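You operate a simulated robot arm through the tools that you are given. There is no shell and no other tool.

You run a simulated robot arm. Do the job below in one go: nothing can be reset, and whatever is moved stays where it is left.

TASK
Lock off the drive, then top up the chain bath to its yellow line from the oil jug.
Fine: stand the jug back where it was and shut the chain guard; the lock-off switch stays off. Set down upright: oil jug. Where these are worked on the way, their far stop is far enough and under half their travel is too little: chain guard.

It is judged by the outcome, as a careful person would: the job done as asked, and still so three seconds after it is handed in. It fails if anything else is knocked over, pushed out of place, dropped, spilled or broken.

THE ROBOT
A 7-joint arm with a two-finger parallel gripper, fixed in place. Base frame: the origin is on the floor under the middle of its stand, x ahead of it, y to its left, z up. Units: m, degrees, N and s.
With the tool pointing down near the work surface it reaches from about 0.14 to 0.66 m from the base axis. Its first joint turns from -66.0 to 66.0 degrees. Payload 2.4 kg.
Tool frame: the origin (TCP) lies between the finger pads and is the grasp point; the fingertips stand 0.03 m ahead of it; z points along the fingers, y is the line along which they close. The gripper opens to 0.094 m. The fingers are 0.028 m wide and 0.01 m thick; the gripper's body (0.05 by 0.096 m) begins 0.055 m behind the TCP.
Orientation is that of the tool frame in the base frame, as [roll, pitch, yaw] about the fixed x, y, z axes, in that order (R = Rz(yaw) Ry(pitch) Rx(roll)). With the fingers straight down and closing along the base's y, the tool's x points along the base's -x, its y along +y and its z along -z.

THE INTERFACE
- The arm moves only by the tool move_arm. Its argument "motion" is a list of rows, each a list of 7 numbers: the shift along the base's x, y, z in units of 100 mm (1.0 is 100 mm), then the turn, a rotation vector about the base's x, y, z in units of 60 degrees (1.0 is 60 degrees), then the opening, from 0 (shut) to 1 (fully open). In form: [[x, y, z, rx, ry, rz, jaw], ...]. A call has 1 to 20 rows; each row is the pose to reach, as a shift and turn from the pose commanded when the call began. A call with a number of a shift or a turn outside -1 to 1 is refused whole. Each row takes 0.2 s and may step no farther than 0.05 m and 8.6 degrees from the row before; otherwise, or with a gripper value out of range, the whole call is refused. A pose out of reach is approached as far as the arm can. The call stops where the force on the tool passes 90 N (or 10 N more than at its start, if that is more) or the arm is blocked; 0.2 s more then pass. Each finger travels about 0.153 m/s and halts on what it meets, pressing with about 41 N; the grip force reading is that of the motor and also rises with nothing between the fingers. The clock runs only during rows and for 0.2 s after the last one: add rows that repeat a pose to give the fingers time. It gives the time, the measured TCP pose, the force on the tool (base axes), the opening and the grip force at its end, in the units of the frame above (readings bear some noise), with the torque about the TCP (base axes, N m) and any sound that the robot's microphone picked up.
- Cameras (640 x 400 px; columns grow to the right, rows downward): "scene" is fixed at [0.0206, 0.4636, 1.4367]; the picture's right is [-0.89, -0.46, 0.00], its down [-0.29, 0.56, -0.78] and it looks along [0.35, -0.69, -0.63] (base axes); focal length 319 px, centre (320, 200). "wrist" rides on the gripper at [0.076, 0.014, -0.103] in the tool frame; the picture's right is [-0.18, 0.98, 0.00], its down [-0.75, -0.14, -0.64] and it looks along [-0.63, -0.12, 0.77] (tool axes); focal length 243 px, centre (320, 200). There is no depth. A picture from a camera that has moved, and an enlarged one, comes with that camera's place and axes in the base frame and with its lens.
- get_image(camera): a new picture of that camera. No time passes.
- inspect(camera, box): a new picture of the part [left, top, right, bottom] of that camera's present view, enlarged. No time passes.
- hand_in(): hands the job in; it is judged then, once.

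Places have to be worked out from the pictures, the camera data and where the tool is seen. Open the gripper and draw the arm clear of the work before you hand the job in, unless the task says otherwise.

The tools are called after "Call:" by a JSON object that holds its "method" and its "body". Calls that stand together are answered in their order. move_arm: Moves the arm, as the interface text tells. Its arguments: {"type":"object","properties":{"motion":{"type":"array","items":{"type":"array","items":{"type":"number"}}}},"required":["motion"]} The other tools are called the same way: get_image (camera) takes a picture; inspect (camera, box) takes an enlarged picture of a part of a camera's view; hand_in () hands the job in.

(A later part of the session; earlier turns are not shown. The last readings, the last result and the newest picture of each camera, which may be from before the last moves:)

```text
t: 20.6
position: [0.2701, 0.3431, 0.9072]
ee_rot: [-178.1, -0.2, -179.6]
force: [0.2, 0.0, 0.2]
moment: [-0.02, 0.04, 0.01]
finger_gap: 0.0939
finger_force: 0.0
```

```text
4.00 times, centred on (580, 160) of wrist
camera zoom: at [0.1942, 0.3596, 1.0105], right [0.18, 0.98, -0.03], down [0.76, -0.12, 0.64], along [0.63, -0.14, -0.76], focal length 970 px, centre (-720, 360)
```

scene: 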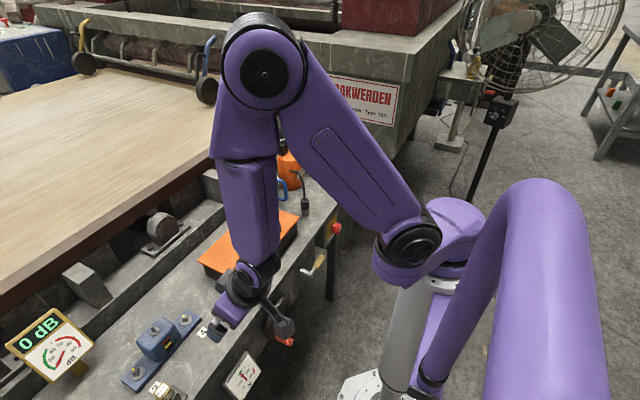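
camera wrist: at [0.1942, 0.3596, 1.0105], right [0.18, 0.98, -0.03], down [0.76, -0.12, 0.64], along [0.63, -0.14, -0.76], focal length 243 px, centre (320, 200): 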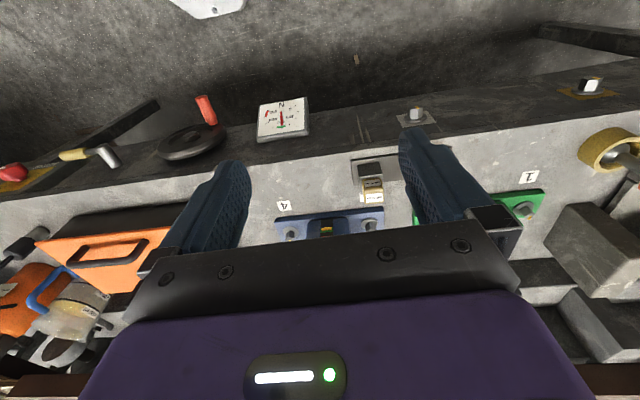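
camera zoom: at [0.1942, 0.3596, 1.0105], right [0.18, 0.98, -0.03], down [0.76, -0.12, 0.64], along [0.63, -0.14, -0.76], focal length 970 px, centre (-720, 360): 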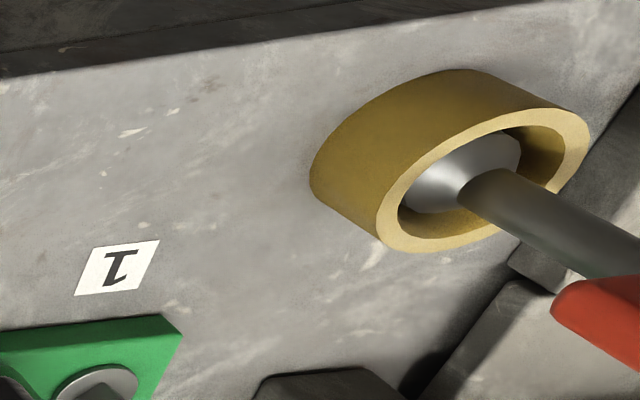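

Those are hex bolt heads, not switches, so the red knob marked TABLE with ON/OFF is the only lock-off switch. I'll fly back toward it at a safe height, one 10 cm hop at a time.

Call:
{"method": "move_arm", "body": {"motion": [[0.05, -0.4, 0.1, 0.016, 0, 0, 1], [0.1, -0.8, 0.2, 0.032, 0, 0, 1], [0.1, -1.0, 0.3, 0.032, 0, -0.006, 1]]}}

Call:
{"method": "move_arm", "body": {"motion": [[0.05, -0.4, 0.1, 0, 0, 0, 1], [0.1, -0.8, 0.2, 0, 0, 0, 1], [0.1, -1.0, 0.2, 0, 0, 0, 1]]}}

Call:
{"method": "move_arm", "body": {"motion": [[0.0, -0.4, 0, 0, 0, 0, 1], [0.0, -0.8, 0, 0, 0, 0, 1], [0.0, -1.0, 0, 0, 0, 0, 1]]}}

Call:
{"method": "move_arm", "body": {"motion": [[0.0, -0.4, 0, 0, 0, 0, 1], [0.0, -0.8, 0, 0, 0, 0, 1], [0.0, -1.0, 0, 0, 0, 0, 1]]}}

Call:
{"method": "move_arm", "body": {"motion": [[0.0, -0.4, 0, 0, 0, 0, 1], [0.0, -0.8, 0, 0, 0, 0, 1], [0.0, -1.0, 0, 0, 0, 0, 1]]}}

```text
t: 21.4
position: [0.2796, 0.2417, 0.9374]
ee_rot: [-180.0, -0.1, 179.9]
force: [0.3, -0.2, 0.4]
moment: [0.0, 0.0, 0.0]
finger_gap: 0.0939
finger_force: 0.0
```

```text
t: 22.2
position: [0.2902, 0.1404, 0.9578]
ee_rot: [-179.9, -0.1, 179.9]
force: [-1.0, -0.3, -0.5]
moment: [0.02, 0.02, 0.02]
finger_gap: 0.094
finger_force: 0.1
```

```text
t: 23.0
position: [0.2898, 0.0417, 0.9578]
ee_rot: [179.9, -0.2, 180.0]
force: [-0.4, -0.3, -0.7]
moment: [-0.04, 0.01, -0.04]
finger_gap: 0.0939
finger_force: 0.0
```

```text
t: 23.8
position: [0.2905, -0.0581, 0.9582]
ee_rot: [179.9, -0.1, -180.0]
force: [0.2, 0.1, 0.0]
moment: [0.02, 0.0, 0.0]
finger_gap: 0.094
finger_force: 0.1
```

```text
t: 24.6
position: [0.29, -0.1582, 0.9581]
ee_rot: [180.0, -0.1, -180.0]
force: [0.3, 0.9, 0.2]
moment: [-0.03, -0.02, 0.01]
finger_gap: 0.0937
finger_force: 0.0
```

Back at [0.29, -0.158, 0.958]. I'll grab a picture here for later lid/jug measurements, then continue to the switch.

Call:
{"method": "get_image", "body": {"camera": "wrist"}}

Call:
{"method": "inspect", "body": {"camera": "wrist", "box": [230, 90, 640, 250]}}

```text
taken
camera wrist: at [0.2143, -0.1452, 1.0612], right [0.18, 0.98, 0.0], down [0.76, -0.14, 0.64], along [0.63, -0.12, -0.77], focal length 243 px, centre (320, 200)
```

wrist: 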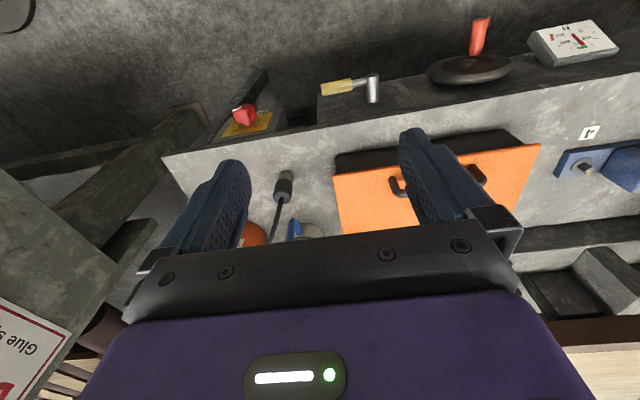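

```text
1.56 times, centred on (435, 170) of wrist
camera zoom: at [0.2143, -0.1452, 1.0612], right [0.18, 0.98, 0.0], down [0.76, -0.14, 0.64], along [0.63, -0.12, -0.77], focal length 379 px, centre (140, 247)
```

zoom: 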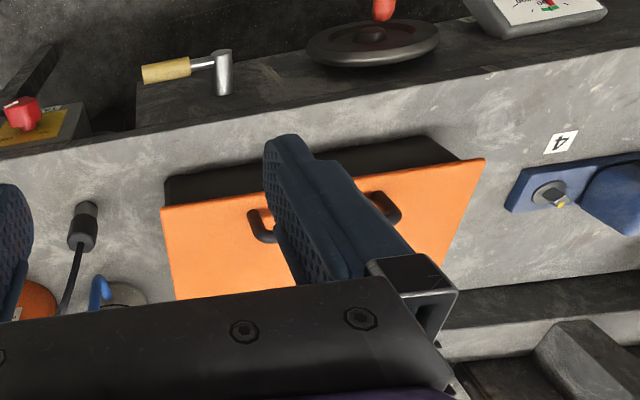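

Now I'll tilt 45° forward while moving to about [0.27, -0.26, 0.858].

Call:
{"method": "move_arm", "body": {"motion": [[-0.03, -0.15, -0.15, 0, -0.125, 0, 1], [-0.06, -0.3, -0.3, 0, -0.25, 0, 1], [-0.1, -0.5, -0.5, 0, -0.375, 0, 1], [-0.15, -0.7, -0.7, 0, -0.5, 0, 1], [-0.2, -0.85, -0.85, 0, -0.625, 0, 1], [-0.2, -1.0, -1.0, 0, -0.75, 0, 1], [-0.2, -1.0, -1.0, 0, -0.75, 0, 1]]}}

```text
t: 26.2
position: [0.3758, -0.1925, 0.9371]
ee_rot: [176.3, 38.1, 178.6]
force: [-0.7, -0.6, -0.3]
moment: [-0.01, 0.04, -0.01]
finger_gap: 0.0939
finger_force: 0.1
out of reach, approached as far as the arm can: row 2, 3, 4, 5, 6, 7
```

The arm hit a joint limit on that path, stopping freely at [0.376, -0.193, 0.937]. I'll go back to tool-down nearer the earlier successful staging point [0.23, -0.28, 0.967] and tilt from there.

Call:
{"method": "move_arm", "body": {"motion": [[-0.15, -0.1, 0.05, -0.008, 0.1, 0, 1], [-0.3, -0.2, 0.1, -0.016, 0.2, 0, 1], [-0.5, -0.35, 0.15, -0.025, 0.32, 0, 1], [-0.7, -0.5, 0.2, -0.035, 0.44, 0, 1], [-0.85, -0.65, 0.25, -0.045, 0.55, 0, 1], [-1.0, -0.78, 0.3, -0.0517, 0.635, 0.002, 1], [-1.0, -0.78, 0.3, -0.0517, 0.635, 0.002, 1]]}}

```text
t: 27.8
position: [0.2749, -0.2668, 0.9694]
ee_rot: [-179.9, -0.1, 179.9]
force: [-0.6, -1.3, -2.0]
moment: [0.02, 0.04, 0.01]
finger_gap: 0.0942
finger_force: 0.1
```

Now shift to the earlier staging point, then repeat the tilt that worked before.

Call:
{"method": "move_arm", "body": {"motion": [[-0.24, -0.06, 0, 0, 0, 0, 1], [-0.48, -0.12, 0, 0, 0, 0, 1], [-0.48, -0.12, 0, 0, 0, 0, 1]]}}

Call:
{"method": "move_arm", "body": {"motion": [[0, -0.04, -0.13, 0, -0.13, 0, 1], [0, -0.08, -0.26, 0, -0.26, 0, 1], [0, -0.12, -0.39, 0, -0.39, 0, 1], [0, -0.16, -0.52, 0, -0.52, 0, 1], [0, -0.2, -0.65, 0, -0.65, 0, 1], [0, -0.24, -0.78, 0, -0.78, 0, 1], [0, -0.28, -0.9, 0, -0.9, 0, 1], [0, -0.3, -1.0, 0, -1.0, 0, 1], [0, -0.3, -1.0, 0, -1.0, 0, 1], [0, -0.3, -1.0, 0, -1.0, 0, 1]]}}

```text
t: 28.6
position: [0.2267, -0.2786, 0.9693]
ee_rot: [-179.9, -0.1, 179.8]
force: [-0.3, 0.6, 0.0]
moment: [-0.02, -0.02, -0.02]
finger_gap: 0.0942
finger_force: 0.1
```

```text
t: 30.8
position: [0.2269, -0.3088, 0.8687]
ee_rot: [179.8, 60.0, 179.9]
force: [-1.1, 0.0, -0.5]
moment: [-0.01, -0.01, -0.01]
finger_gap: 0.094
finger_force: 0.0
out of reach, approached as far as the arm can: row 2
```

That worked: [0.227, -0.309, 0.869], 30° below horizontal. Next, lower to z ≈ 0.77 while easing the tilt to 45°.

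Call:
{"method": "move_arm", "body": {"motion": [[0.1, -0.02, -0.25, 0, 0.06, 0, 1], [0.2, -0.04, -0.5, 0, 0.12, 0, 1], [0.3, -0.06, -0.75, 0, 0.18, 0, 1], [0.4, -0.07, -1.0, 0, 0.25, 0, 1], [0.4, -0.07, -1.0, 0, 0.25, 0, 1]]}}

```text
t: 32.0
position: [0.2669, -0.3146, 0.7688]
ee_rot: [179.9, 44.9, 179.9]
force: [-0.6, -0.3, 0.1]
moment: [-0.04, 0.02, -0.02]
finger_gap: 0.094
finger_force: 0.1
```

Now I'll roll +27° about x (so the jaws line up with the knob's lobe/flat) and lower to z ≈ 0.68.

Call:
{"method": "move_arm", "body": {"motion": [[0, 0, -0.25, 0.12, 0, 0, 1], [0.03, 0, -0.5, 0.24, 0, 0, 1], [0.06, 0, -0.75, 0.36, 0, 0, 1], [0.1, 0, -0.9, 0.45, 0, 0, 1], [0.1, 0, -0.9, 0.45, 0, 0, 1]]}}

Call:
{"method": "get_image", "body": {"camera": "wrist"}}

```text
t: 33.2
position: [0.2749, -0.3149, 0.6787]
ee_rot: [144.2, 38.9, 155.4]
force: [0.9, 0.1, 0.0]
moment: [-0.04, 0.03, 0.04]
finger_gap: 0.0943
finger_force: 0.1
```

```text
taken
camera wrist: at [0.1488, -0.3108, 0.7025], right [0.13, 0.82, 0.56], down [0.08, -0.58, 0.81], along [0.99, -0.06, -0.14], focal length 243 px, centre (320, 200)
```

wrist: 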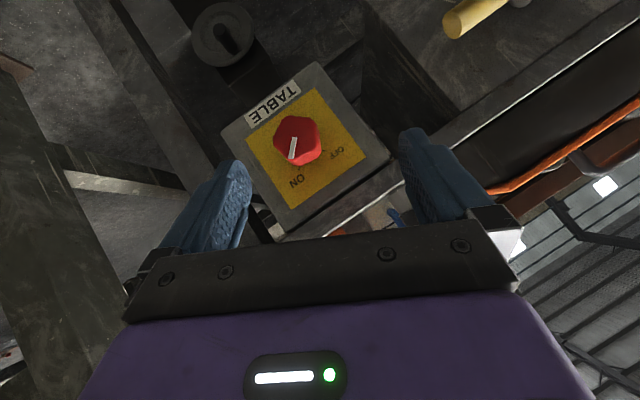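

Orientation reached. I'll zoom on the knob to check lobe alignment against the jaws.

Call:
{"method": "inspect", "body": {"camera": "wrist", "box": [240, 90, 360, 190]}}

```text
4.00 times, centred on (300, 140) of wrist
camera zoom: at [0.1488, -0.3108, 0.7025], right [0.13, 0.82, 0.56], down [0.08, -0.58, 0.81], along [0.99, -0.06, -0.14], focal length 970 px, centre (400, 440)
```

zoom: 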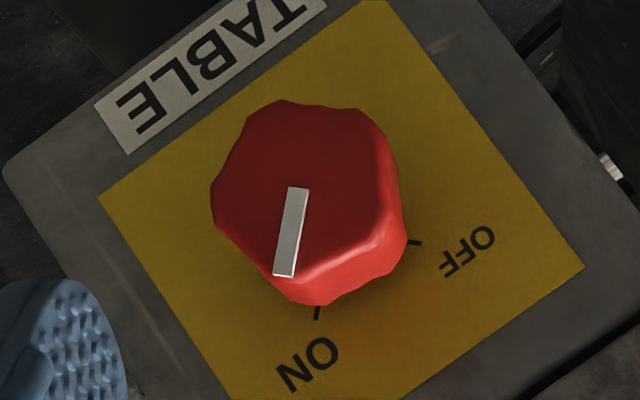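

Jaws line up well with a lobe on one side and a flat on the other; the knob centre measures [y -0.310, z 0.622]. I'll lower to z ≈ 0.634 in front of it.

Call:
{"method": "move_arm", "body": {"motion": [[0.01, -0.005, -0.2, 0, 0, 0, 1], [0.02, -0.015, -0.45, 0, 0, 0, 1], [0.02, -0.015, -0.45, 0, 0, 0, 1]]}}

Call:
{"method": "get_image", "body": {"camera": "wrist"}}

```text
t: 34.0
position: [0.277, -0.3167, 0.6334]
ee_rot: [144.1, 39.0, 155.4]
force: [0.3, -0.2, -0.7]
moment: [0.04, -0.01, 0.02]
finger_gap: 0.094
finger_force: 0.1
```

```text
taken
camera wrist: at [0.1511, -0.3122, 0.6574], right [0.13, 0.82, 0.56], down [0.08, -0.57, 0.81], along [0.99, -0.06, -0.14], focal length 243 px, centre (320, 200)
```

wrist: 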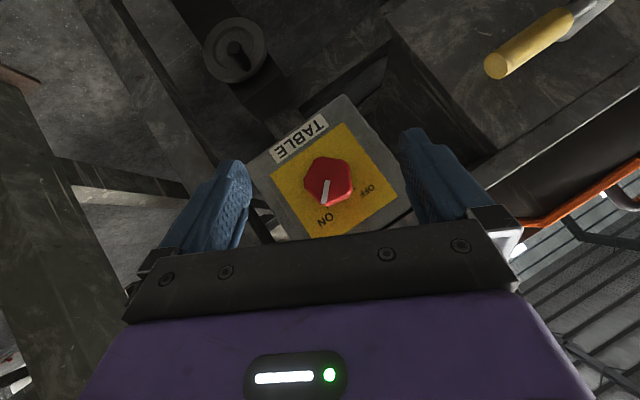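

The knob is centred between the open fingers. I'll advance 5.5 cm along +x so the pads straddle it, stopping short of the plate.

Call:
{"method": "move_arm", "body": {"motion": [[0.2, 0, 0, 0, 0, 0, 1], [0.4, 0, 0, 0, 0, 0, 1], [0.54, 0, 0, 0, 0, 0, 1], [0.54, 0, 0, 0, 0, 0, 1]]}}

Call:
{"method": "get_image", "body": {"camera": "wrist"}}

```text
t: 35.0
position: [0.332, -0.3172, 0.634]
ee_rot: [144.2, 39.0, 155.4]
force: [1.0, 0.1, 0.1]
moment: [0.01, 0.01, -0.02]
finger_gap: 0.0939
finger_force: 0.0
```

```text
taken
camera wrist: at [0.2061, -0.3128, 0.6578], right [0.13, 0.82, 0.56], down [0.08, -0.57, 0.81], along [0.99, -0.06, -0.14], focal length 243 px, centre (320, 200)
```

wrist: 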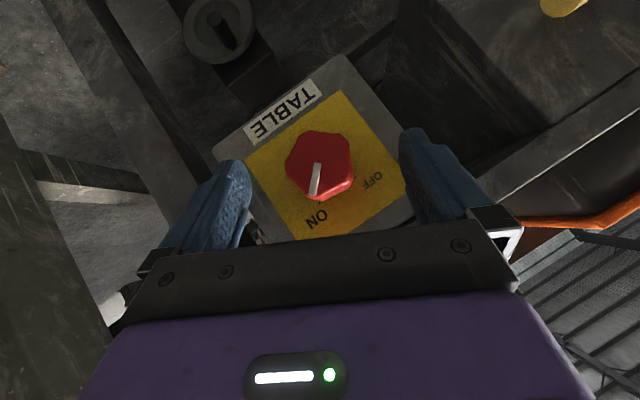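

Pads straddle the knob with no contact. Closing the gripper.

Call:
{"method": "move_arm", "body": {"motion": [[0, 0, 0, 0, 0, 0, 0.3], [0, 0, 0, 0, 0, 0, 0.1], [0, 0, 0, 0, 0, 0, 0.1]]}}

Call:
{"method": "get_image", "body": {"camera": "wrist"}}

```text
t: 35.8
position: [0.3329, -0.3169, 0.6335]
ee_rot: [144.1, 39.0, 155.6]
force: [-1.6, 3.6, 5.7]
moment: [0.11, -0.21, 0.16]
finger_gap: 0.0397
finger_force: 44.6
```

```text
taken
camera wrist: at [0.206, -0.3125, 0.6579], right [0.13, 0.82, 0.56], down [0.08, -0.58, 0.81], along [0.99, -0.06, -0.14], focal length 243 px, centre (320, 200)
```

wrist: 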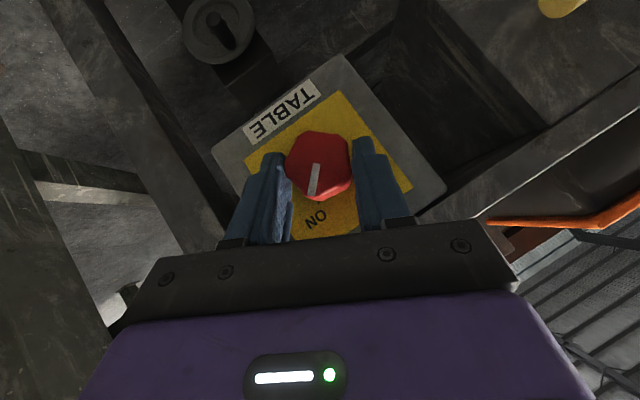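

Knob gripped (gap 0.040, 45 N). Now I'll turn it counter-clockwise (negative about x), moving the TCP on the matching small arc about the knob axis, first ~59°.

Call:
{"method": "move_arm", "body": {"motion": [[0, 0.019, 0.008, -0.14, 0, 0, 0.1], [0, 0.038, 0.013, -0.28, 0, 0, 0.1], [0, 0.059, 0.015, -0.42, 0, 0, 0.1], [0, 0.079, 0.014, -0.56, 0, 0, 0.1], [0, 0.099, 0.01, -0.7, 0, 0, 0.1], [0, 0.118, 0.004, -0.84, 0, 0, 0.1], [0, 0.136, -0.006, -0.98, 0, 0, 0.1], [0, 0.136, -0.006, -0.98, 0, 0, 0.1]]}}

Call:
{"method": "get_image", "body": {"camera": "wrist"}}

Call:
{"method": "get_image", "body": {"camera": "scene"}}

```text
t: 37.3
position: [0.3369, -0.3152, 0.6106]
ee_rot: [-150.2, 38.6, -161.5]
force: [-21.3, 13.4, 19.2]
moment: [0.13, -0.4, 0.76]
finger_gap: 0.0443
finger_force: 30.4
out of reach, approached as far as the arm can: row 6, 7
stopped in row 7: the force on the tool passed its limit at 345 N (the readings are from after the stop); the commanded pose is now the measured one
```

```text
taken
camera wrist: at [0.2122, -0.2901, 0.6264], right [0.15, 0.95, -0.27], down [0.12, 0.25, 0.96], along [0.98, -0.18, -0.08], focal length 243 px, centre (320, 200)
```

wrist: 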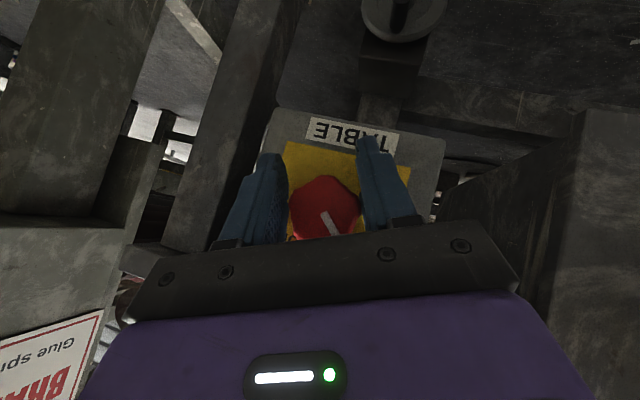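

```text
taken
```

scene: 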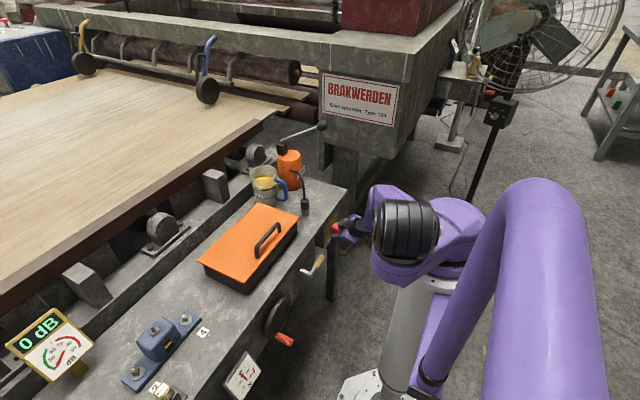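

The arm ran out of reach near φ ≈ -23° and got pulled off the arc, loading the knob; I'll open the gripper right away to release it, then look at the pointer.

Call:
{"method": "move_arm", "body": {"motion": [[0, 0, 0, 0, 0, 0, 0.6], [0, 0, 0, 0, 0, 0, 1], [0, 0, 0, 0, 0, 0, 1]]}}

Call:
{"method": "get_image", "body": {"camera": "wrist"}}

Call:
{"method": "inspect", "body": {"camera": "wrist", "box": [240, 100, 420, 260]}}

Call:
{"method": "inspect", "body": {"camera": "scene", "box": [300, 190, 380, 270]}}

```text
t: 38.1
position: [0.3364, -0.318, 0.6108]
ee_rot: [-150.0, 38.6, -161.6]
force: [-22.5, -12.1, 16.3]
moment: [0.22, 0.1, 0.42]
finger_gap: 0.0831
finger_force: 0.0
```

```text
taken
camera wrist: at [0.2118, -0.2922, 0.6274], right [0.16, 0.95, -0.27], down [0.12, 0.25, 0.96], along [0.98, -0.19, -0.08], focal length 243 px, centre (320, 200)
```

wrist: 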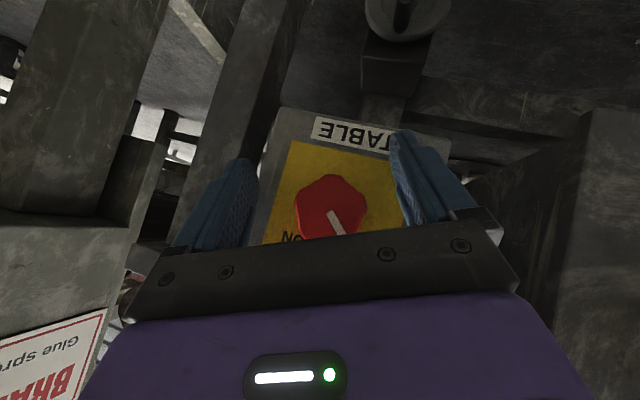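

```text
2.50 times, centred on (330, 180) of wrist
camera zoom: at [0.2118, -0.2922, 0.6274], right [0.16, 0.95, -0.27], down [0.12, 0.25, 0.96], along [0.98, -0.19, -0.08], focal length 606 px, centre (295, 250)
```

zoom: 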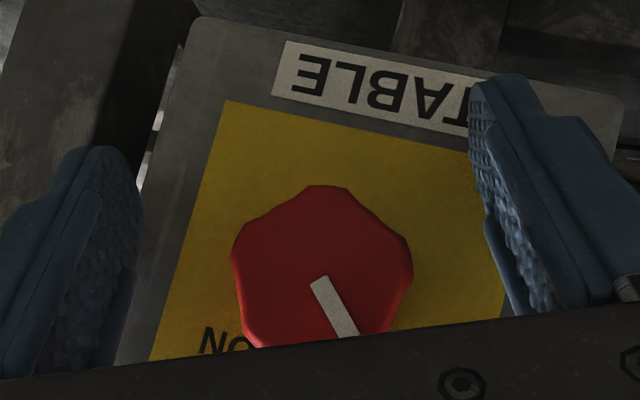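

```text
5.00 times, centred on (340, 230) of scene
camera zoom: at [0.0201, 0.4635, 1.4367], right [-0.89, -0.46, 0.0], down [-0.29, 0.56, -0.78], along [0.36, -0.69, -0.63], focal length 1594 px, centre (220, 50)
```

zoom: 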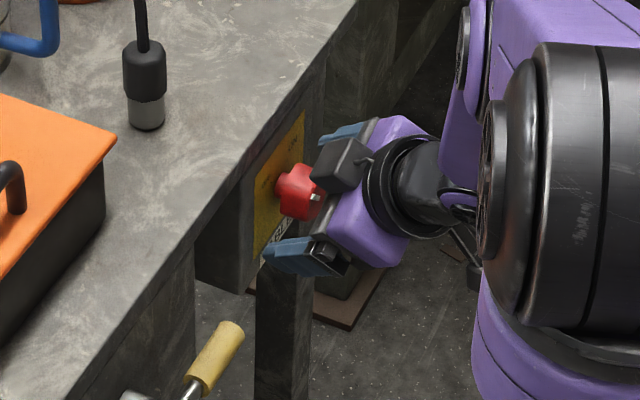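

The pointer now appears to point up-left toward OFF, and the residual -22 N is the fingertips against the plate. I'll back straight off in -x and re-check.

Call:
{"method": "move_arm", "body": {"motion": [[-0.1, 0, 0, 0, 0, 0, 1], [-0.3, 0, 0, 0, 0, 0, 1], [-0.6, 0, 0, 0, 0, 0, 1], [-0.6, 0, 0, 0, 0, 0, 1]]}}

Call:
{"method": "get_image", "body": {"camera": "wrist"}}

Call:
{"method": "inspect", "body": {"camera": "wrist", "box": [240, 90, 420, 250]}}

Call:
{"method": "get_image", "body": {"camera": "scene"}}

```text
t: 39.1
position: [0.299, -0.3388, 0.601]
ee_rot: [-150.2, 38.7, -161.3]
force: [1.0, -0.1, 0.5]
moment: [0.01, -0.04, 0.01]
finger_gap: 0.0941
finger_force: 0.0
out of reach, approached as far as the arm can: row 1, 2, 3, 4
```

```text
taken
camera wrist: at [0.1729, -0.3152, 0.6173], right [0.15, 0.95, -0.27], down [0.12, 0.25, 0.96], along [0.98, -0.18, -0.08], focal length 243 px, centre (320, 200)
```

wrist: 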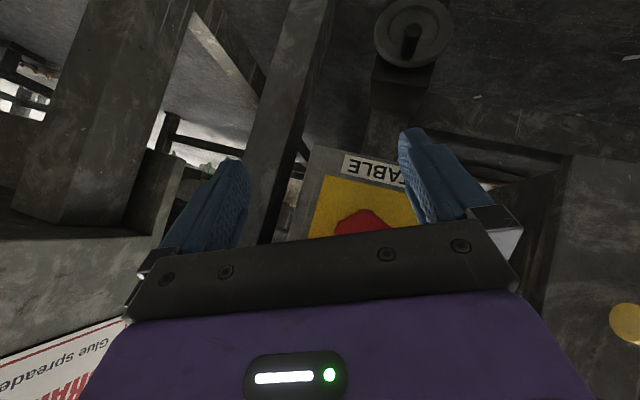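

```text
2.50 times, centred on (330, 170) of wrist
camera zoom: at [0.1729, -0.3152, 0.6173], right [0.15, 0.95, -0.27], down [0.12, 0.25, 0.96], along [0.98, -0.18, -0.08], focal length 606 px, centre (295, 275)
```

zoom: 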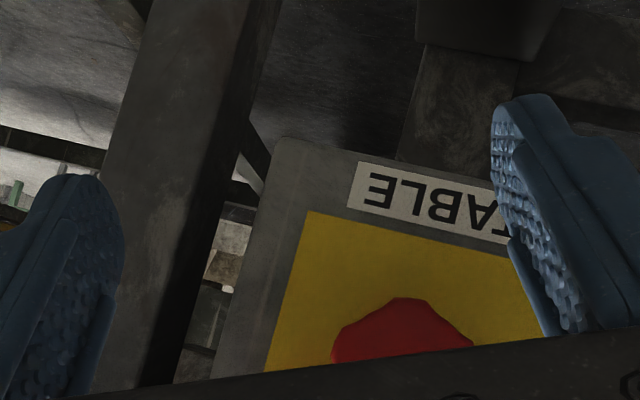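

```text
taken
```

scene: 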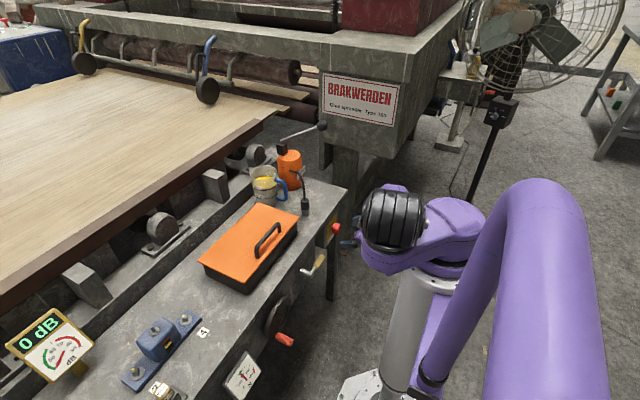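

Clear of contact. I'll roll back toward φ = 0 and rise while retreating in x for a clear look at the pointer.

Call:
{"method": "move_arm", "body": {"motion": [[-0.1, 0, 0.1, 0.1, 0, 0, 1], [-0.2, 0.05, 0.3, 0.2, 0, 0, 1], [-0.25, 0.1, 0.5, 0.3, 0, 0, 1], [-0.3, 0.15, 0.7, 0.39, 0, 0, 1], [-0.3, 0.2, 0.8, 0.39, 0, 0, 1], [-0.3, 0.2, 0.8, 0.39, 0, 0, 1]]}}

Call:
{"method": "get_image", "body": {"camera": "wrist"}}

Call:
{"method": "inspect", "body": {"camera": "scene", "box": [310, 200, 360, 250]}}

```text
t: 40.5
position: [0.2685, -0.3198, 0.6823]
ee_rot: [179.2, 42.2, 178.6]
force: [0.5, 0.4, 0.3]
moment: [-0.01, -0.02, 0.01]
finger_gap: 0.0938
finger_force: 0.0
```

```text
taken
camera wrist: at [0.1427, -0.3037, 0.7065], right [0.15, 0.98, 0.13], down [0.12, -0.15, 0.98], along [0.98, -0.13, -0.14], focal length 243 px, centre (320, 200)
```

wrist: 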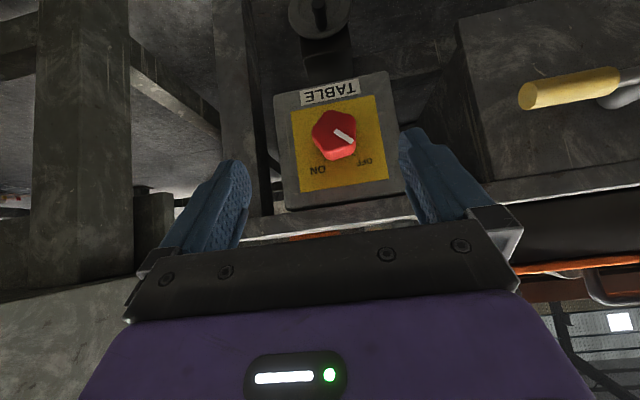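

```text
8.00 times, centred on (335, 225) of scene
camera zoom: at [0.0206, 0.4636, 1.4367], right [-0.89, -0.46, 0.0], down [-0.29, 0.56, -0.78], along [0.35, -0.69, -0.63], focal length 2551 px, centre (200, 0)
```

zoom: 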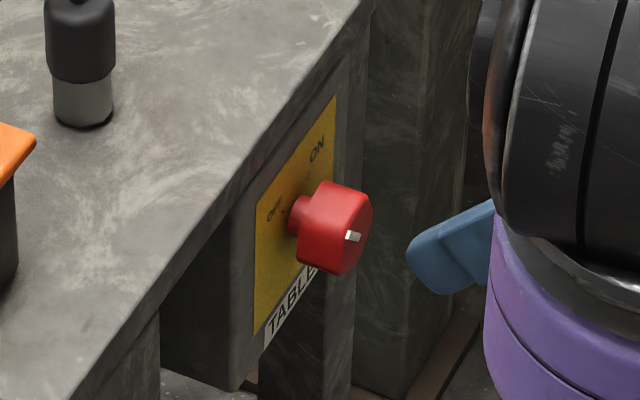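

The pointer has moved toward OFF; a zoomed look will tell whether it is fully there.

Call:
{"method": "inspect", "body": {"camera": "wrist", "box": [270, 70, 410, 210]}}

```text
2.86 times, centred on (340, 140) of wrist
camera zoom: at [0.1427, -0.3037, 0.7065], right [0.15, 0.98, 0.13], down [0.12, -0.15, 0.98], along [0.98, -0.13, -0.14], focal length 693 px, centre (263, 371)
```

zoom: 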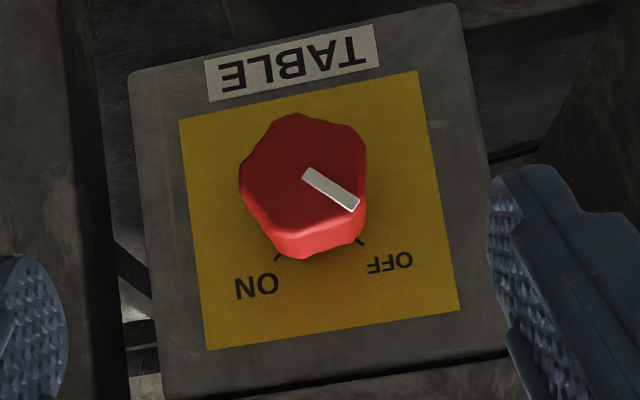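

The pointer measures 45° toward +y/+z, i.e. exactly on OFF: the drive is locked off. Lid geometry worked out: top z ≈ 0.769, x 0.414–0.570, y -0.165–0.114, handle bar along y at x ≈ 0.433, y -0.083…0.030, z ≈ 0.80. I'll retreat upward from the switch the way I came.

Call:
{"method": "move_arm", "body": {"motion": [[-0.1, 0.03, 0.3, 0, -0.06, 0, 1], [-0.2, 0.05, 0.6, 0, -0.12, 0, 1], [-0.3, 0.08, 0.9, 0, -0.18, 0, 1], [-0.4, 0.1, 1.0, 0, -0.25, 0, 1], [-0.4, 0.1, 1.0, 0, -0.25, 0, 1]]}}

Call:
{"method": "move_arm", "body": {"motion": [[0, 0.05, 0.3, 0, 0, 0, 1], [0, 0.05, 0.6, 0, 0, 0, 1], [0, 0.08, 0.85, 0, 0.0, 0, 1], [0, 0.1, 0.85, 0, 0.1, 0, 1], [0, 0.12, 0.9, 0, 0.22, 0, 1], [0, 0.15, 0.9, 0, 0.34, 0, 1], [0, 0.2, 1.0, 0, 0.46, 0, 1], [0, 0.25, 1.0, 0, 0.58, 0, 1], [0, 0.3, 1.0, 0, 0.7, 0, 1], [0, 0.3, 1.0, 0, 0.82, 0, 1], [0, 0.3, 1.0, 0, 0.94, 0, 1], [0, 0.3, 1.0, 0, 0.94, 0, 1]]}}

Call:
{"method": "get_image", "body": {"camera": "scene"}}

```text
t: 41.7
position: [0.2281, -0.3089, 0.7816]
ee_rot: [178.6, 57.3, 178.2]
force: [0.4, -0.1, 0.9]
moment: [-0.03, 0.0, -0.02]
finger_gap: 0.0941
finger_force: 0.1
```

```text
t: 44.3
position: [0.228, -0.2792, 0.8802]
ee_rot: [-179.7, 0.8, 179.0]
force: [-0.7, -0.3, -0.3]
moment: [0.0, 0.02, -0.01]
finger_gap: 0.0937
finger_force: 0.1
```

```text
taken
```

scene: 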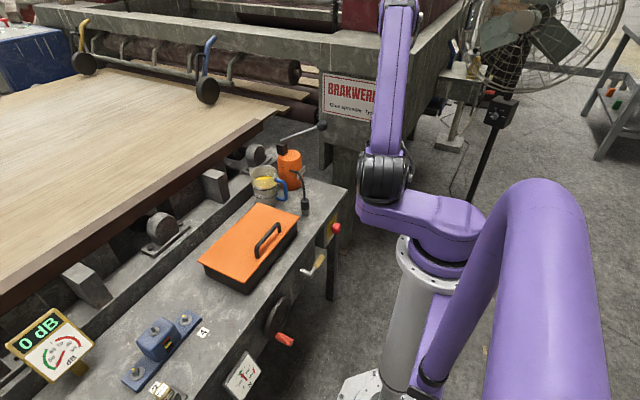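

Tool is vertical at [0.228, -0.279, 0.880]. I'll rise and move over in front of the lid in hops.

Call:
{"method": "move_arm", "body": {"motion": [[0.1, 0.1, 0.35, 0, -0.013, 0, 1], [0.25, 0.35, 0.65, 0, -0.013, 0.016, 1], [0.4, 0.65, 0.9, 0, -0.013, 0.016, 1], [0.5, 1.0, 1.0, 0, -0.013, 0.016, 1]]}}

Call:
{"method": "move_arm", "body": {"motion": [[0.2, 0.35, 0.0, 0, 0, 0, 1], [0.4, 0.7, 0.0, 0, 0, 0, 1], [0.6, 1.0, 0.0, 0, 0, 0, 1], [0.8, 1.0, 0.0, 0, 0, 0, 1]]}}

Call:
{"method": "get_image", "body": {"camera": "wrist"}}

```text
t: 45.3
position: [0.2779, -0.1783, 0.9796]
ee_rot: [-179.8, 1.6, 179.8]
force: [0.5, -0.2, -0.1]
moment: [-0.02, 0.0, 0.0]
finger_gap: 0.0936
finger_force: 0.1
```

```text
t: 46.3
position: [0.3567, -0.0793, 0.9808]
ee_rot: [-179.8, 1.6, 179.9]
force: [-0.2, -0.1, -0.6]
moment: [-0.01, -0.02, -0.01]
finger_gap: 0.0942
finger_force: 0.1
```

```text
taken
camera wrist: at [0.2791, -0.0647, 1.0809], right [0.19, 0.98, 0.0], down [0.74, -0.14, 0.66], along [0.65, -0.12, -0.75], focal length 243 px, centre (320, 200)
```

wrist: 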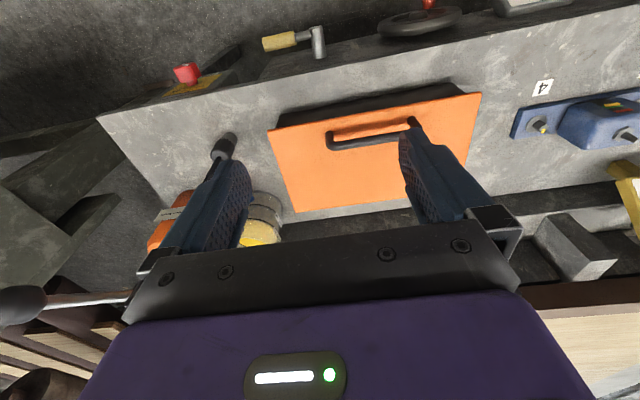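

I'll yaw the gripper by -90° (in two calls) so the jaws can close across the handle bar, correcting the small pitch error too.

Call:
{"method": "move_arm", "body": {"motion": [[0.03, 0.07, 0, 0, 0.026, -0.13, 1], [0.06, 0.14, 0, 0, 0.026, -0.26, 1], [0.1, 0.2, 0, 0, 0.026, -0.39, 1], [0.13, 0.26, 0, 0, 0.026, -0.52, 1], [0.16, 0.32, 0, 0, 0.026, -0.65, 1], [0.2, 0.38, 0, 0, 0.026, -0.78, 1], [0.24, 0.44, 0, 0, 0.026, -0.9, 1], [0.24, 0.5, 0, 0, 0.026, -1.0, 1]]}}

Call:
{"method": "get_image", "body": {"camera": "wrist"}}

```text
t: 48.1
position: [0.3813, -0.0295, 0.98]
ee_rot: [-178.9, 0.2, 119.7]
force: [0.2, 0.7, 0.1]
moment: [0.02, 0.03, 0.0]
finger_gap: 0.0939
finger_force: 0.1
```

```text
taken
camera wrist: at [0.3576, 0.0448, 1.083], right [0.94, 0.33, -0.02], down [0.26, -0.72, 0.65], along [0.2, -0.62, -0.76], focal length 243 px, centre (320, 200)
```

wrist: 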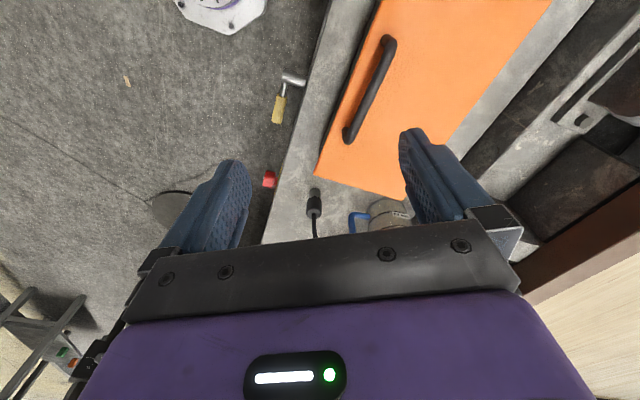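

Works. Finish the remaining 30° of yaw.

Call:
{"method": "move_arm", "body": {"motion": [[0, 0, 0, 0, 0, -0.13, 1], [0, 0, 0, 0, 0, -0.26, 1], [0, 0, 0, 0, 0, -0.39, 1], [0, 0, 0, 0, 0, -0.5, 1], [0, 0, 0, 0, 0, -0.5, 1]]}}

Call:
{"method": "get_image", "body": {"camera": "wrist"}}

```text
t: 49.3
position: [0.381, -0.0299, 0.9799]
ee_rot: [-179.1, 0.2, 89.8]
force: [0.6, -0.1, 0.4]
moment: [-0.01, -0.01, 0.03]
finger_gap: 0.0941
finger_force: 0.1
```

```text
taken
camera wrist: at [0.3978, 0.0468, 1.0827], right [0.98, -0.19, -0.02], down [-0.13, -0.75, 0.65], along [-0.13, -0.63, -0.76], focal length 243 px, centre (320, 200)
```

wrist: 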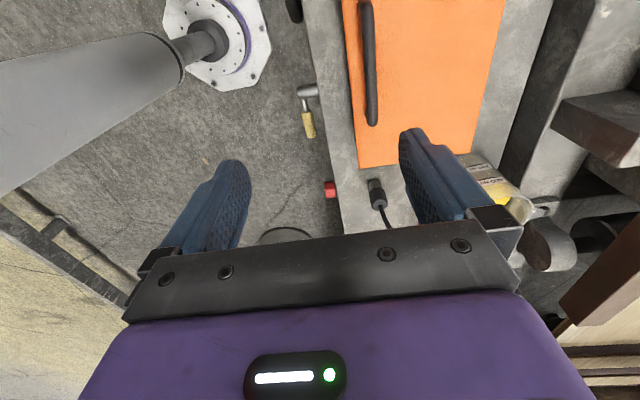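

Yaw is now 90° (jaws close along x). Zooming on the lid and handle for geometry, including any hinge at the back edge.

Call:
{"method": "inspect", "body": {"camera": "wrist", "box": [320, 0, 560, 180]}}

Call:
{"method": "inspect", "body": {"camera": "wrist", "box": [430, 130, 560, 260]}}

Call:
{"method": "inspect", "body": {"camera": "scene", "box": [190, 190, 310, 300]}}

```text
2.22 times, centred on (440, 90) of wrist
camera zoom: at [0.3978, 0.0468, 1.0827], right [0.98, -0.19, -0.02], down [-0.13, -0.75, 0.65], along [-0.13, -0.63, -0.76], focal length 539 px, centre (53, 444)
```

zoom: 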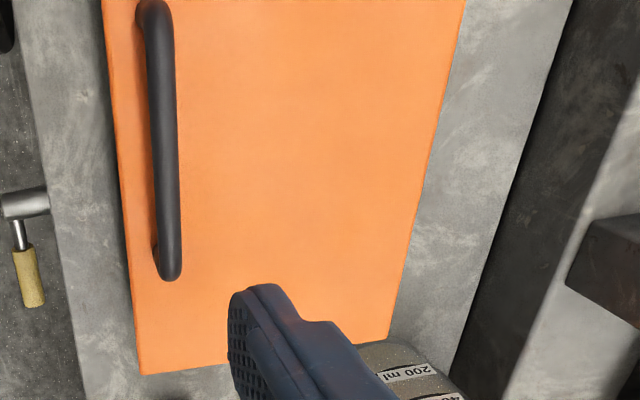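

```text
3.08 times, centred on (495, 195) of wrist
camera zoom: at [0.3978, 0.0468, 1.0827], right [0.98, -0.19, -0.02], down [-0.13, -0.75, 0.65], along [-0.13, -0.63, -0.76], focal length 746 px, centre (-218, 215)
```

zoom: 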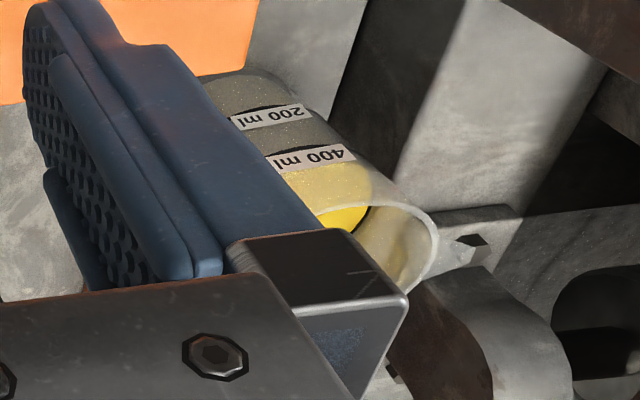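

```text
3.64 times, centred on (250, 245) of scene
camera zoom: at [0.0206, 0.4636, 1.4367], right [-0.89, -0.46, 0.0], down [-0.29, 0.56, -0.78], along [0.35, -0.69, -0.63], focal length 1159 px, centre (574, 36)
```

zoom: 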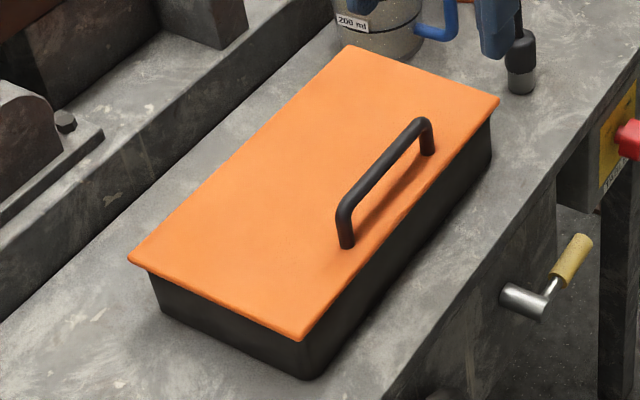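

I see the jug seems to have a spout on the +x side (opposite its handle). Handle bar confirmed at x ≈ 0.4335, z ≈ 0.80. I'll tilt the tool 45° forward in front of the handle with the jaws narrowed to about 30 mm.

Call:
{"method": "move_arm", "body": {"motion": [[0, 0.0, -0.2, 0, -0.125, 0, 0.32], [0, 0.0, -0.4, 0, -0.25, 0, 0.32], [0, 0.01, -0.6, 0, -0.375, 0, 0.32], [-0.03, 0.02, -0.8, 0, -0.5, 0, 0.32], [-0.06, 0.03, -0.9, 0, -0.625, 0, 0.32], [-0.08, 0.03, -1.0, 0, -0.75, 0, 0.32], [-0.08, 0.03, -1.0, 0, -0.75, 0, 0.32]]}}

Call:
{"method": "get_image", "body": {"camera": "wrist"}}

Call:
{"method": "get_image", "body": {"camera": "scene"}}

```text
t: 50.9
position: [0.3733, -0.0276, 0.8804]
ee_rot: [135.9, 0.2, 89.6]
force: [0.2, 0.2, -0.4]
moment: [0.03, -0.02, 0.01]
finger_gap: 0.0301
finger_force: 0.1
out of reach, approached as far as the arm can: row 2, 3, 4
```

```text
taken
camera wrist: at [0.312, 0.0492, 0.9642], right [0.7, -0.19, 0.68], down [-0.55, -0.75, 0.37], along [0.44, -0.64, -0.63], focal length 243 px, centre (320, 200)
```

wrist: 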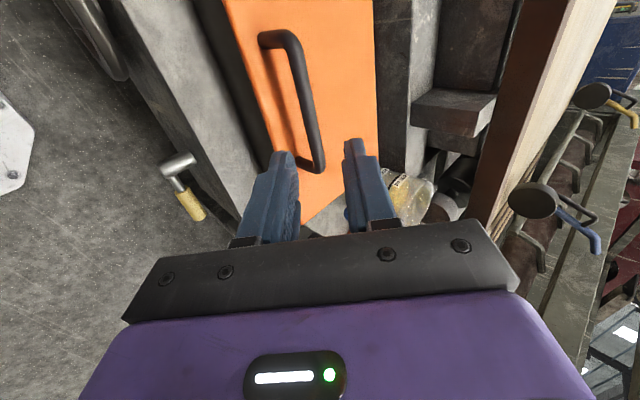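

```text
taken
```

scene: 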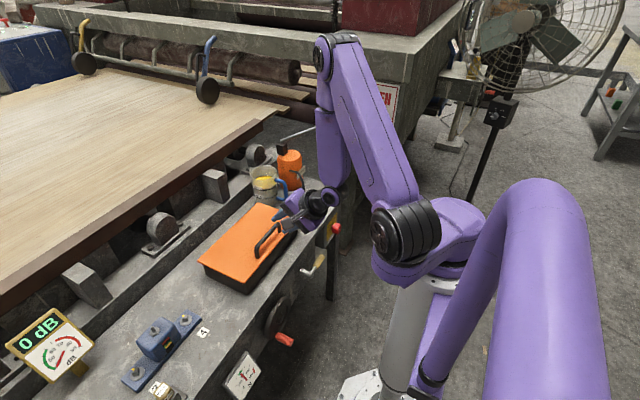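

Tool is at 45° with a 30 mm jaw opening, aligned with the handle's middle. I'll approach along the tool axis so the bar enters between the fingertips (TCP target [0.419, -0.027, 0.814]).

Call:
{"method": "move_arm", "body": {"motion": [[0.05, 0.006, -0.16, 0, 0, 0, 0.32], [0.107, 0.006, -0.31, 0, 0, 0, 0.32], [0.2, 0.006, -0.4, 0, 0, 0, 0.32], [0.29, 0.006, -0.49, 0, 0, 0, 0.32], [0.38, 0.006, -0.58, 0, 0, 0, 0.32], [0.46, 0.006, -0.663, 0, 0, 0, 0.32], [0.46, 0.006, -0.663, 0, 0, 0, 0.32]]}}

Call:
{"method": "get_image", "body": {"camera": "wrist"}}

Call:
{"method": "inspect", "body": {"camera": "scene", "box": [220, 190, 320, 280]}}

```text
t: 52.5
position: [0.4194, -0.026, 0.8132]
ee_rot: [135.9, 0.2, 89.7]
force: [-0.1, -0.5, -0.5]
moment: [0.0, 0.0, 0.0]
finger_gap: 0.0301
finger_force: 0.0
```

```text
taken
camera wrist: at [0.3592, 0.0501, 0.8975], right [0.71, -0.19, 0.68], down [-0.55, -0.75, 0.37], along [0.45, -0.64, -0.63], focal length 243 px, centre (320, 200)
```

wrist: 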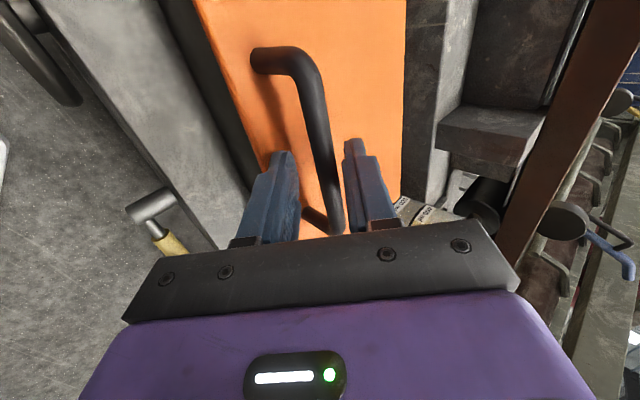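

```text
4.44 times, centred on (270, 235) of scene
camera zoom: at [0.0206, 0.4636, 1.4367], right [-0.89, -0.46, 0.0], down [-0.29, 0.56, -0.78], along [0.35, -0.69, -0.63], focal length 1417 px, centre (542, 44)
```

zoom: 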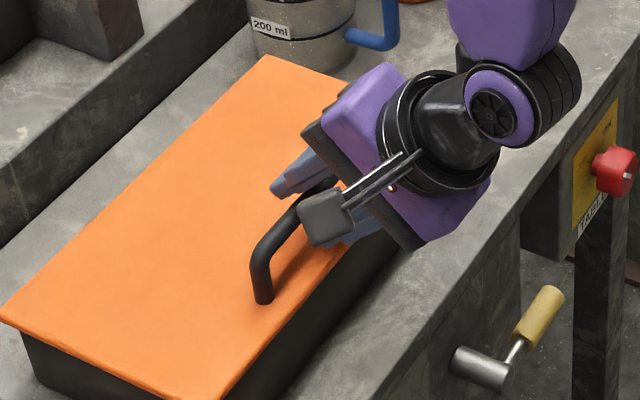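

The bar lies between the fingers with no contact. Closing on it.

Call:
{"method": "move_arm", "body": {"motion": [[0, 0, 0, 0, 0, 0, 0.1], [0, 0, 0, 0, 0, 0, 0.0], [0, 0, 0, 0, 0, 0, 0.0]]}}

Call:
{"method": "get_image", "body": {"camera": "wrist"}}

```text
t: 53.3
position: [0.4229, -0.0259, 0.8156]
ee_rot: [135.3, 0.4, 89.9]
force: [17.0, 7.1, 24.5]
moment: [1.12, -0.41, -0.41]
finger_gap: 0.0117
finger_force: 44.8
```

```text
taken
camera wrist: at [0.3607, 0.0501, 0.8988], right [0.7, -0.18, 0.69], down [-0.55, -0.75, 0.36], along [0.45, -0.64, -0.62], focal length 243 px, centre (320, 200)
```

wrist: 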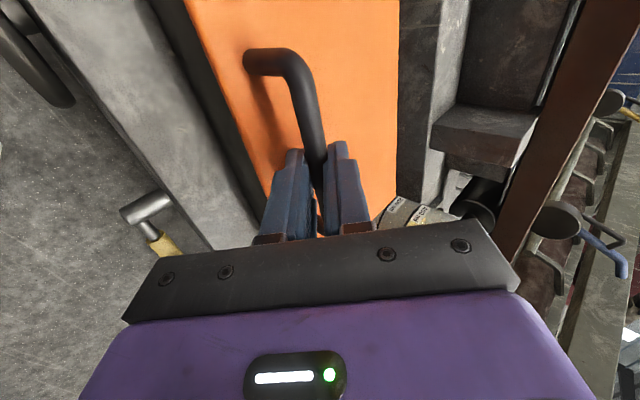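

Bar gripped (gap 12 mm). I'll lift gently along an arc about a presumed rear hinge (x ≈ 0.569, z ≈ 0.766), only 12° to start, and check the forces.

Call:
{"method": "move_arm", "body": {"motion": [[0.05, 0, 0.06, 0, 0.02, 0, 0], [0.065, 0, 0.1, 0, 0.05, 0, 0], [0.095, 0, 0.174, 0, 0.1, 0, 0], [0.13, 0, 0.246, 0, 0.15, 0, 0], [0.17, 0, 0.317, 0, 0.2, 0, 0], [0.17, 0, 0.317, 0, 0.2, 0, 0]]}}

Call:
{"method": "get_image", "body": {"camera": "wrist"}}

Call:
{"method": "inspect", "body": {"camera": "scene", "box": [180, 170, 320, 290]}}

```text
t: 54.7
position: [0.4362, -0.0274, 0.8458]
ee_rot: [148.1, 0.2, 89.7]
force: [-2.0, -2.7, -2.8]
moment: [0.37, 0.16, -0.49]
finger_gap: 0.0113
finger_force: 45.2
```

```text
taken
camera wrist: at [0.3941, 0.0501, 0.9406], right [0.83, -0.19, 0.52], down [-0.46, -0.75, 0.47], along [0.3, -0.64, -0.71], focal length 243 px, centre (320, 200)
```

wrist: 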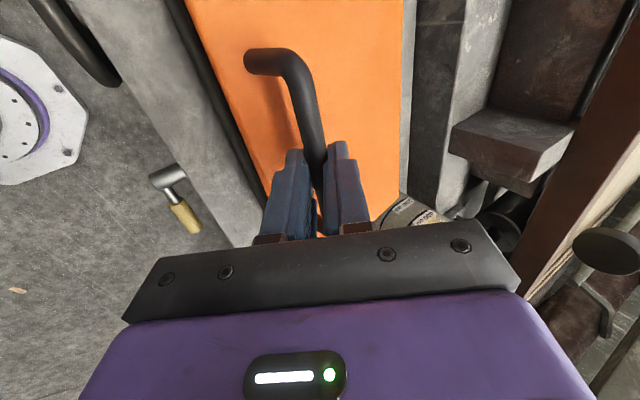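

```text
3.33 times, centred on (250, 230) of scene
camera zoom: at [0.0207, 0.4635, 1.4367], right [-0.89, -0.46, 0.0], down [-0.29, 0.56, -0.78], along [0.35, -0.69, -0.63], focal length 1063 px, centre (553, 100)
```

zoom: 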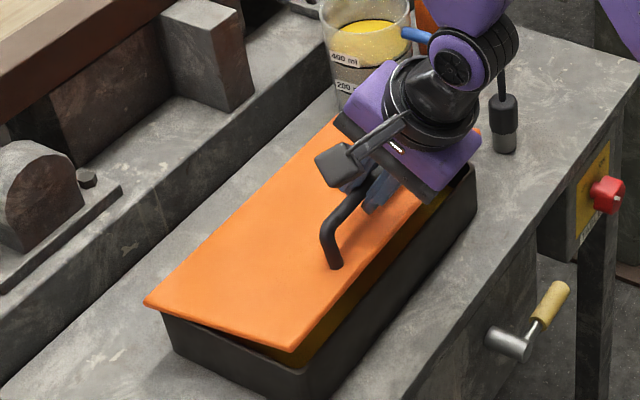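

It is hinged at the rear just as modelled and lifts freely (forces ~3 N). I'll continue the arc from 12° to 45°, the tool rotating with the lid to vertical.

Call:
{"method": "move_arm", "body": {"motion": [[0.045, 0, 0.067, 0, 0.05, 0, 0], [0.091, 0, 0.134, 0, 0.1, 0, 0], [0.14, 0, 0.196, 0, 0.15, 0, 0], [0.194, 0, 0.258, 0, 0.2, 0, 0], [0.25, 0, 0.315, 0, 0.25, 0, 0], [0.31, 0, 0.371, 0, 0.3, 0, 0], [0.37, 0, 0.42, 0, 0.35, 0, 0], [0.436, 0, 0.47, 0, 0.4, 0, 0], [0.505, 0, 0.515, 0, 0.45, 0, 0], [0.573, 0, 0.557, 0, 0.5, 0, 0], [0.644, 0, 0.594, 0, 0.55, 0, 0], [0.644, 0, 0.594, 0, 0.55, 0, 0]]}}

Call:
{"method": "get_image", "body": {"camera": "wrist"}}

Call:
{"method": "get_image", "body": {"camera": "scene"}}

```text
t: 57.3
position: [0.4584, -0.0192, 0.8894]
ee_rot: [171.0, 1.5, 88.9]
force: [6.9, -43.1, -6.9]
moment: [-1.54, -0.19, 0.53]
finger_gap: 0.0116
finger_force: 44.7
out of reach, approached as far as the arm can: row 6, 7, 8, 9, 10, 11, 12
```

```text
taken
camera wrist: at [0.4586, 0.0593, 0.9927], right [0.97, -0.2, 0.16], down [-0.25, -0.73, 0.63], along [-0.01, -0.65, -0.76], focal length 243 px, centre (320, 200)
```

wrist: 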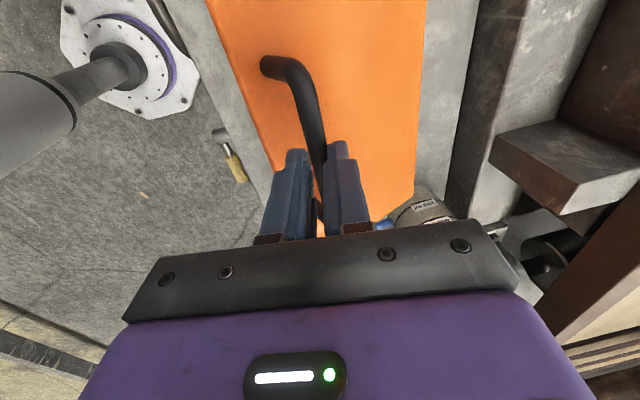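

```text
taken
```

scene: 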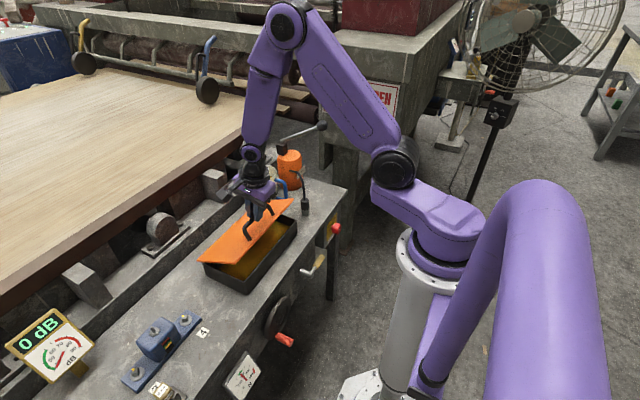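

The lid is up ~35°, but the arm hit a reach limit and is now pushing sideways (-43 N in y). I'll first relieve that by nudging y back by 7 mm without changing anything else.

Call:
{"method": "move_arm", "body": {"motion": [[0, -0.04, 0, 0, 0, 0, 0], [0, -0.07, 0, 0, 0, 0, 0], [0, -0.07, 0, 0, 0, 0, 0]]}}

```text
t: 58.1
position: [0.4597, -0.0199, 0.8916]
ee_rot: [170.8, 1.4, 89.6]
force: [-1.1, -11.1, -4.4]
moment: [0.27, 0.2, -0.56]
finger_gap: 0.0115
finger_force: 45.1
```

Lateral load relieved. Let me check how the bar sits in the fingers and how far the lid is open.

Call:
{"method": "inspect", "body": {"camera": "wrist", "box": [230, 30, 450, 240]}}

Call:
{"method": "inspect", "body": {"camera": "scene", "box": [180, 140, 320, 310]}}

```text
1.90 times, centred on (340, 135) of wrist
camera zoom: at [0.4576, 0.0592, 0.9933], right [0.97, -0.19, 0.16], down [-0.25, -0.74, 0.63], along [0.0, -0.65, -0.76], focal length 462 px, centre (282, 324)
```

zoom: 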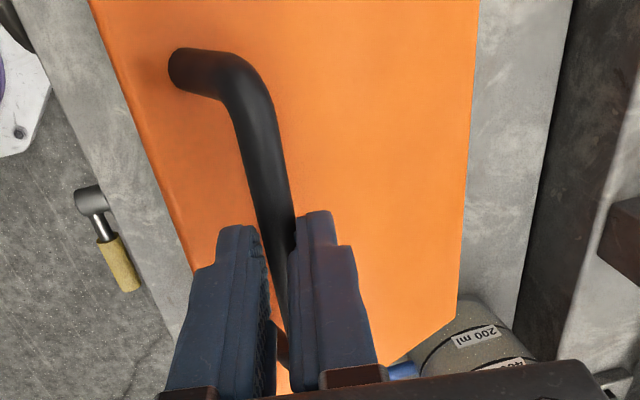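

```text
2.35 times, centred on (250, 225) of scene
camera zoom: at [0.0207, 0.4633, 1.4368], right [-0.89, -0.46, 0.0], down [-0.29, 0.56, -0.78], along [0.35, -0.69, -0.63], focal length 750 px, centre (485, 141)
```

zoom: 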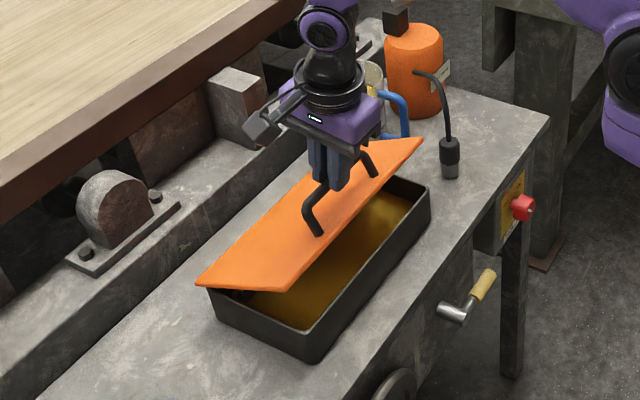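

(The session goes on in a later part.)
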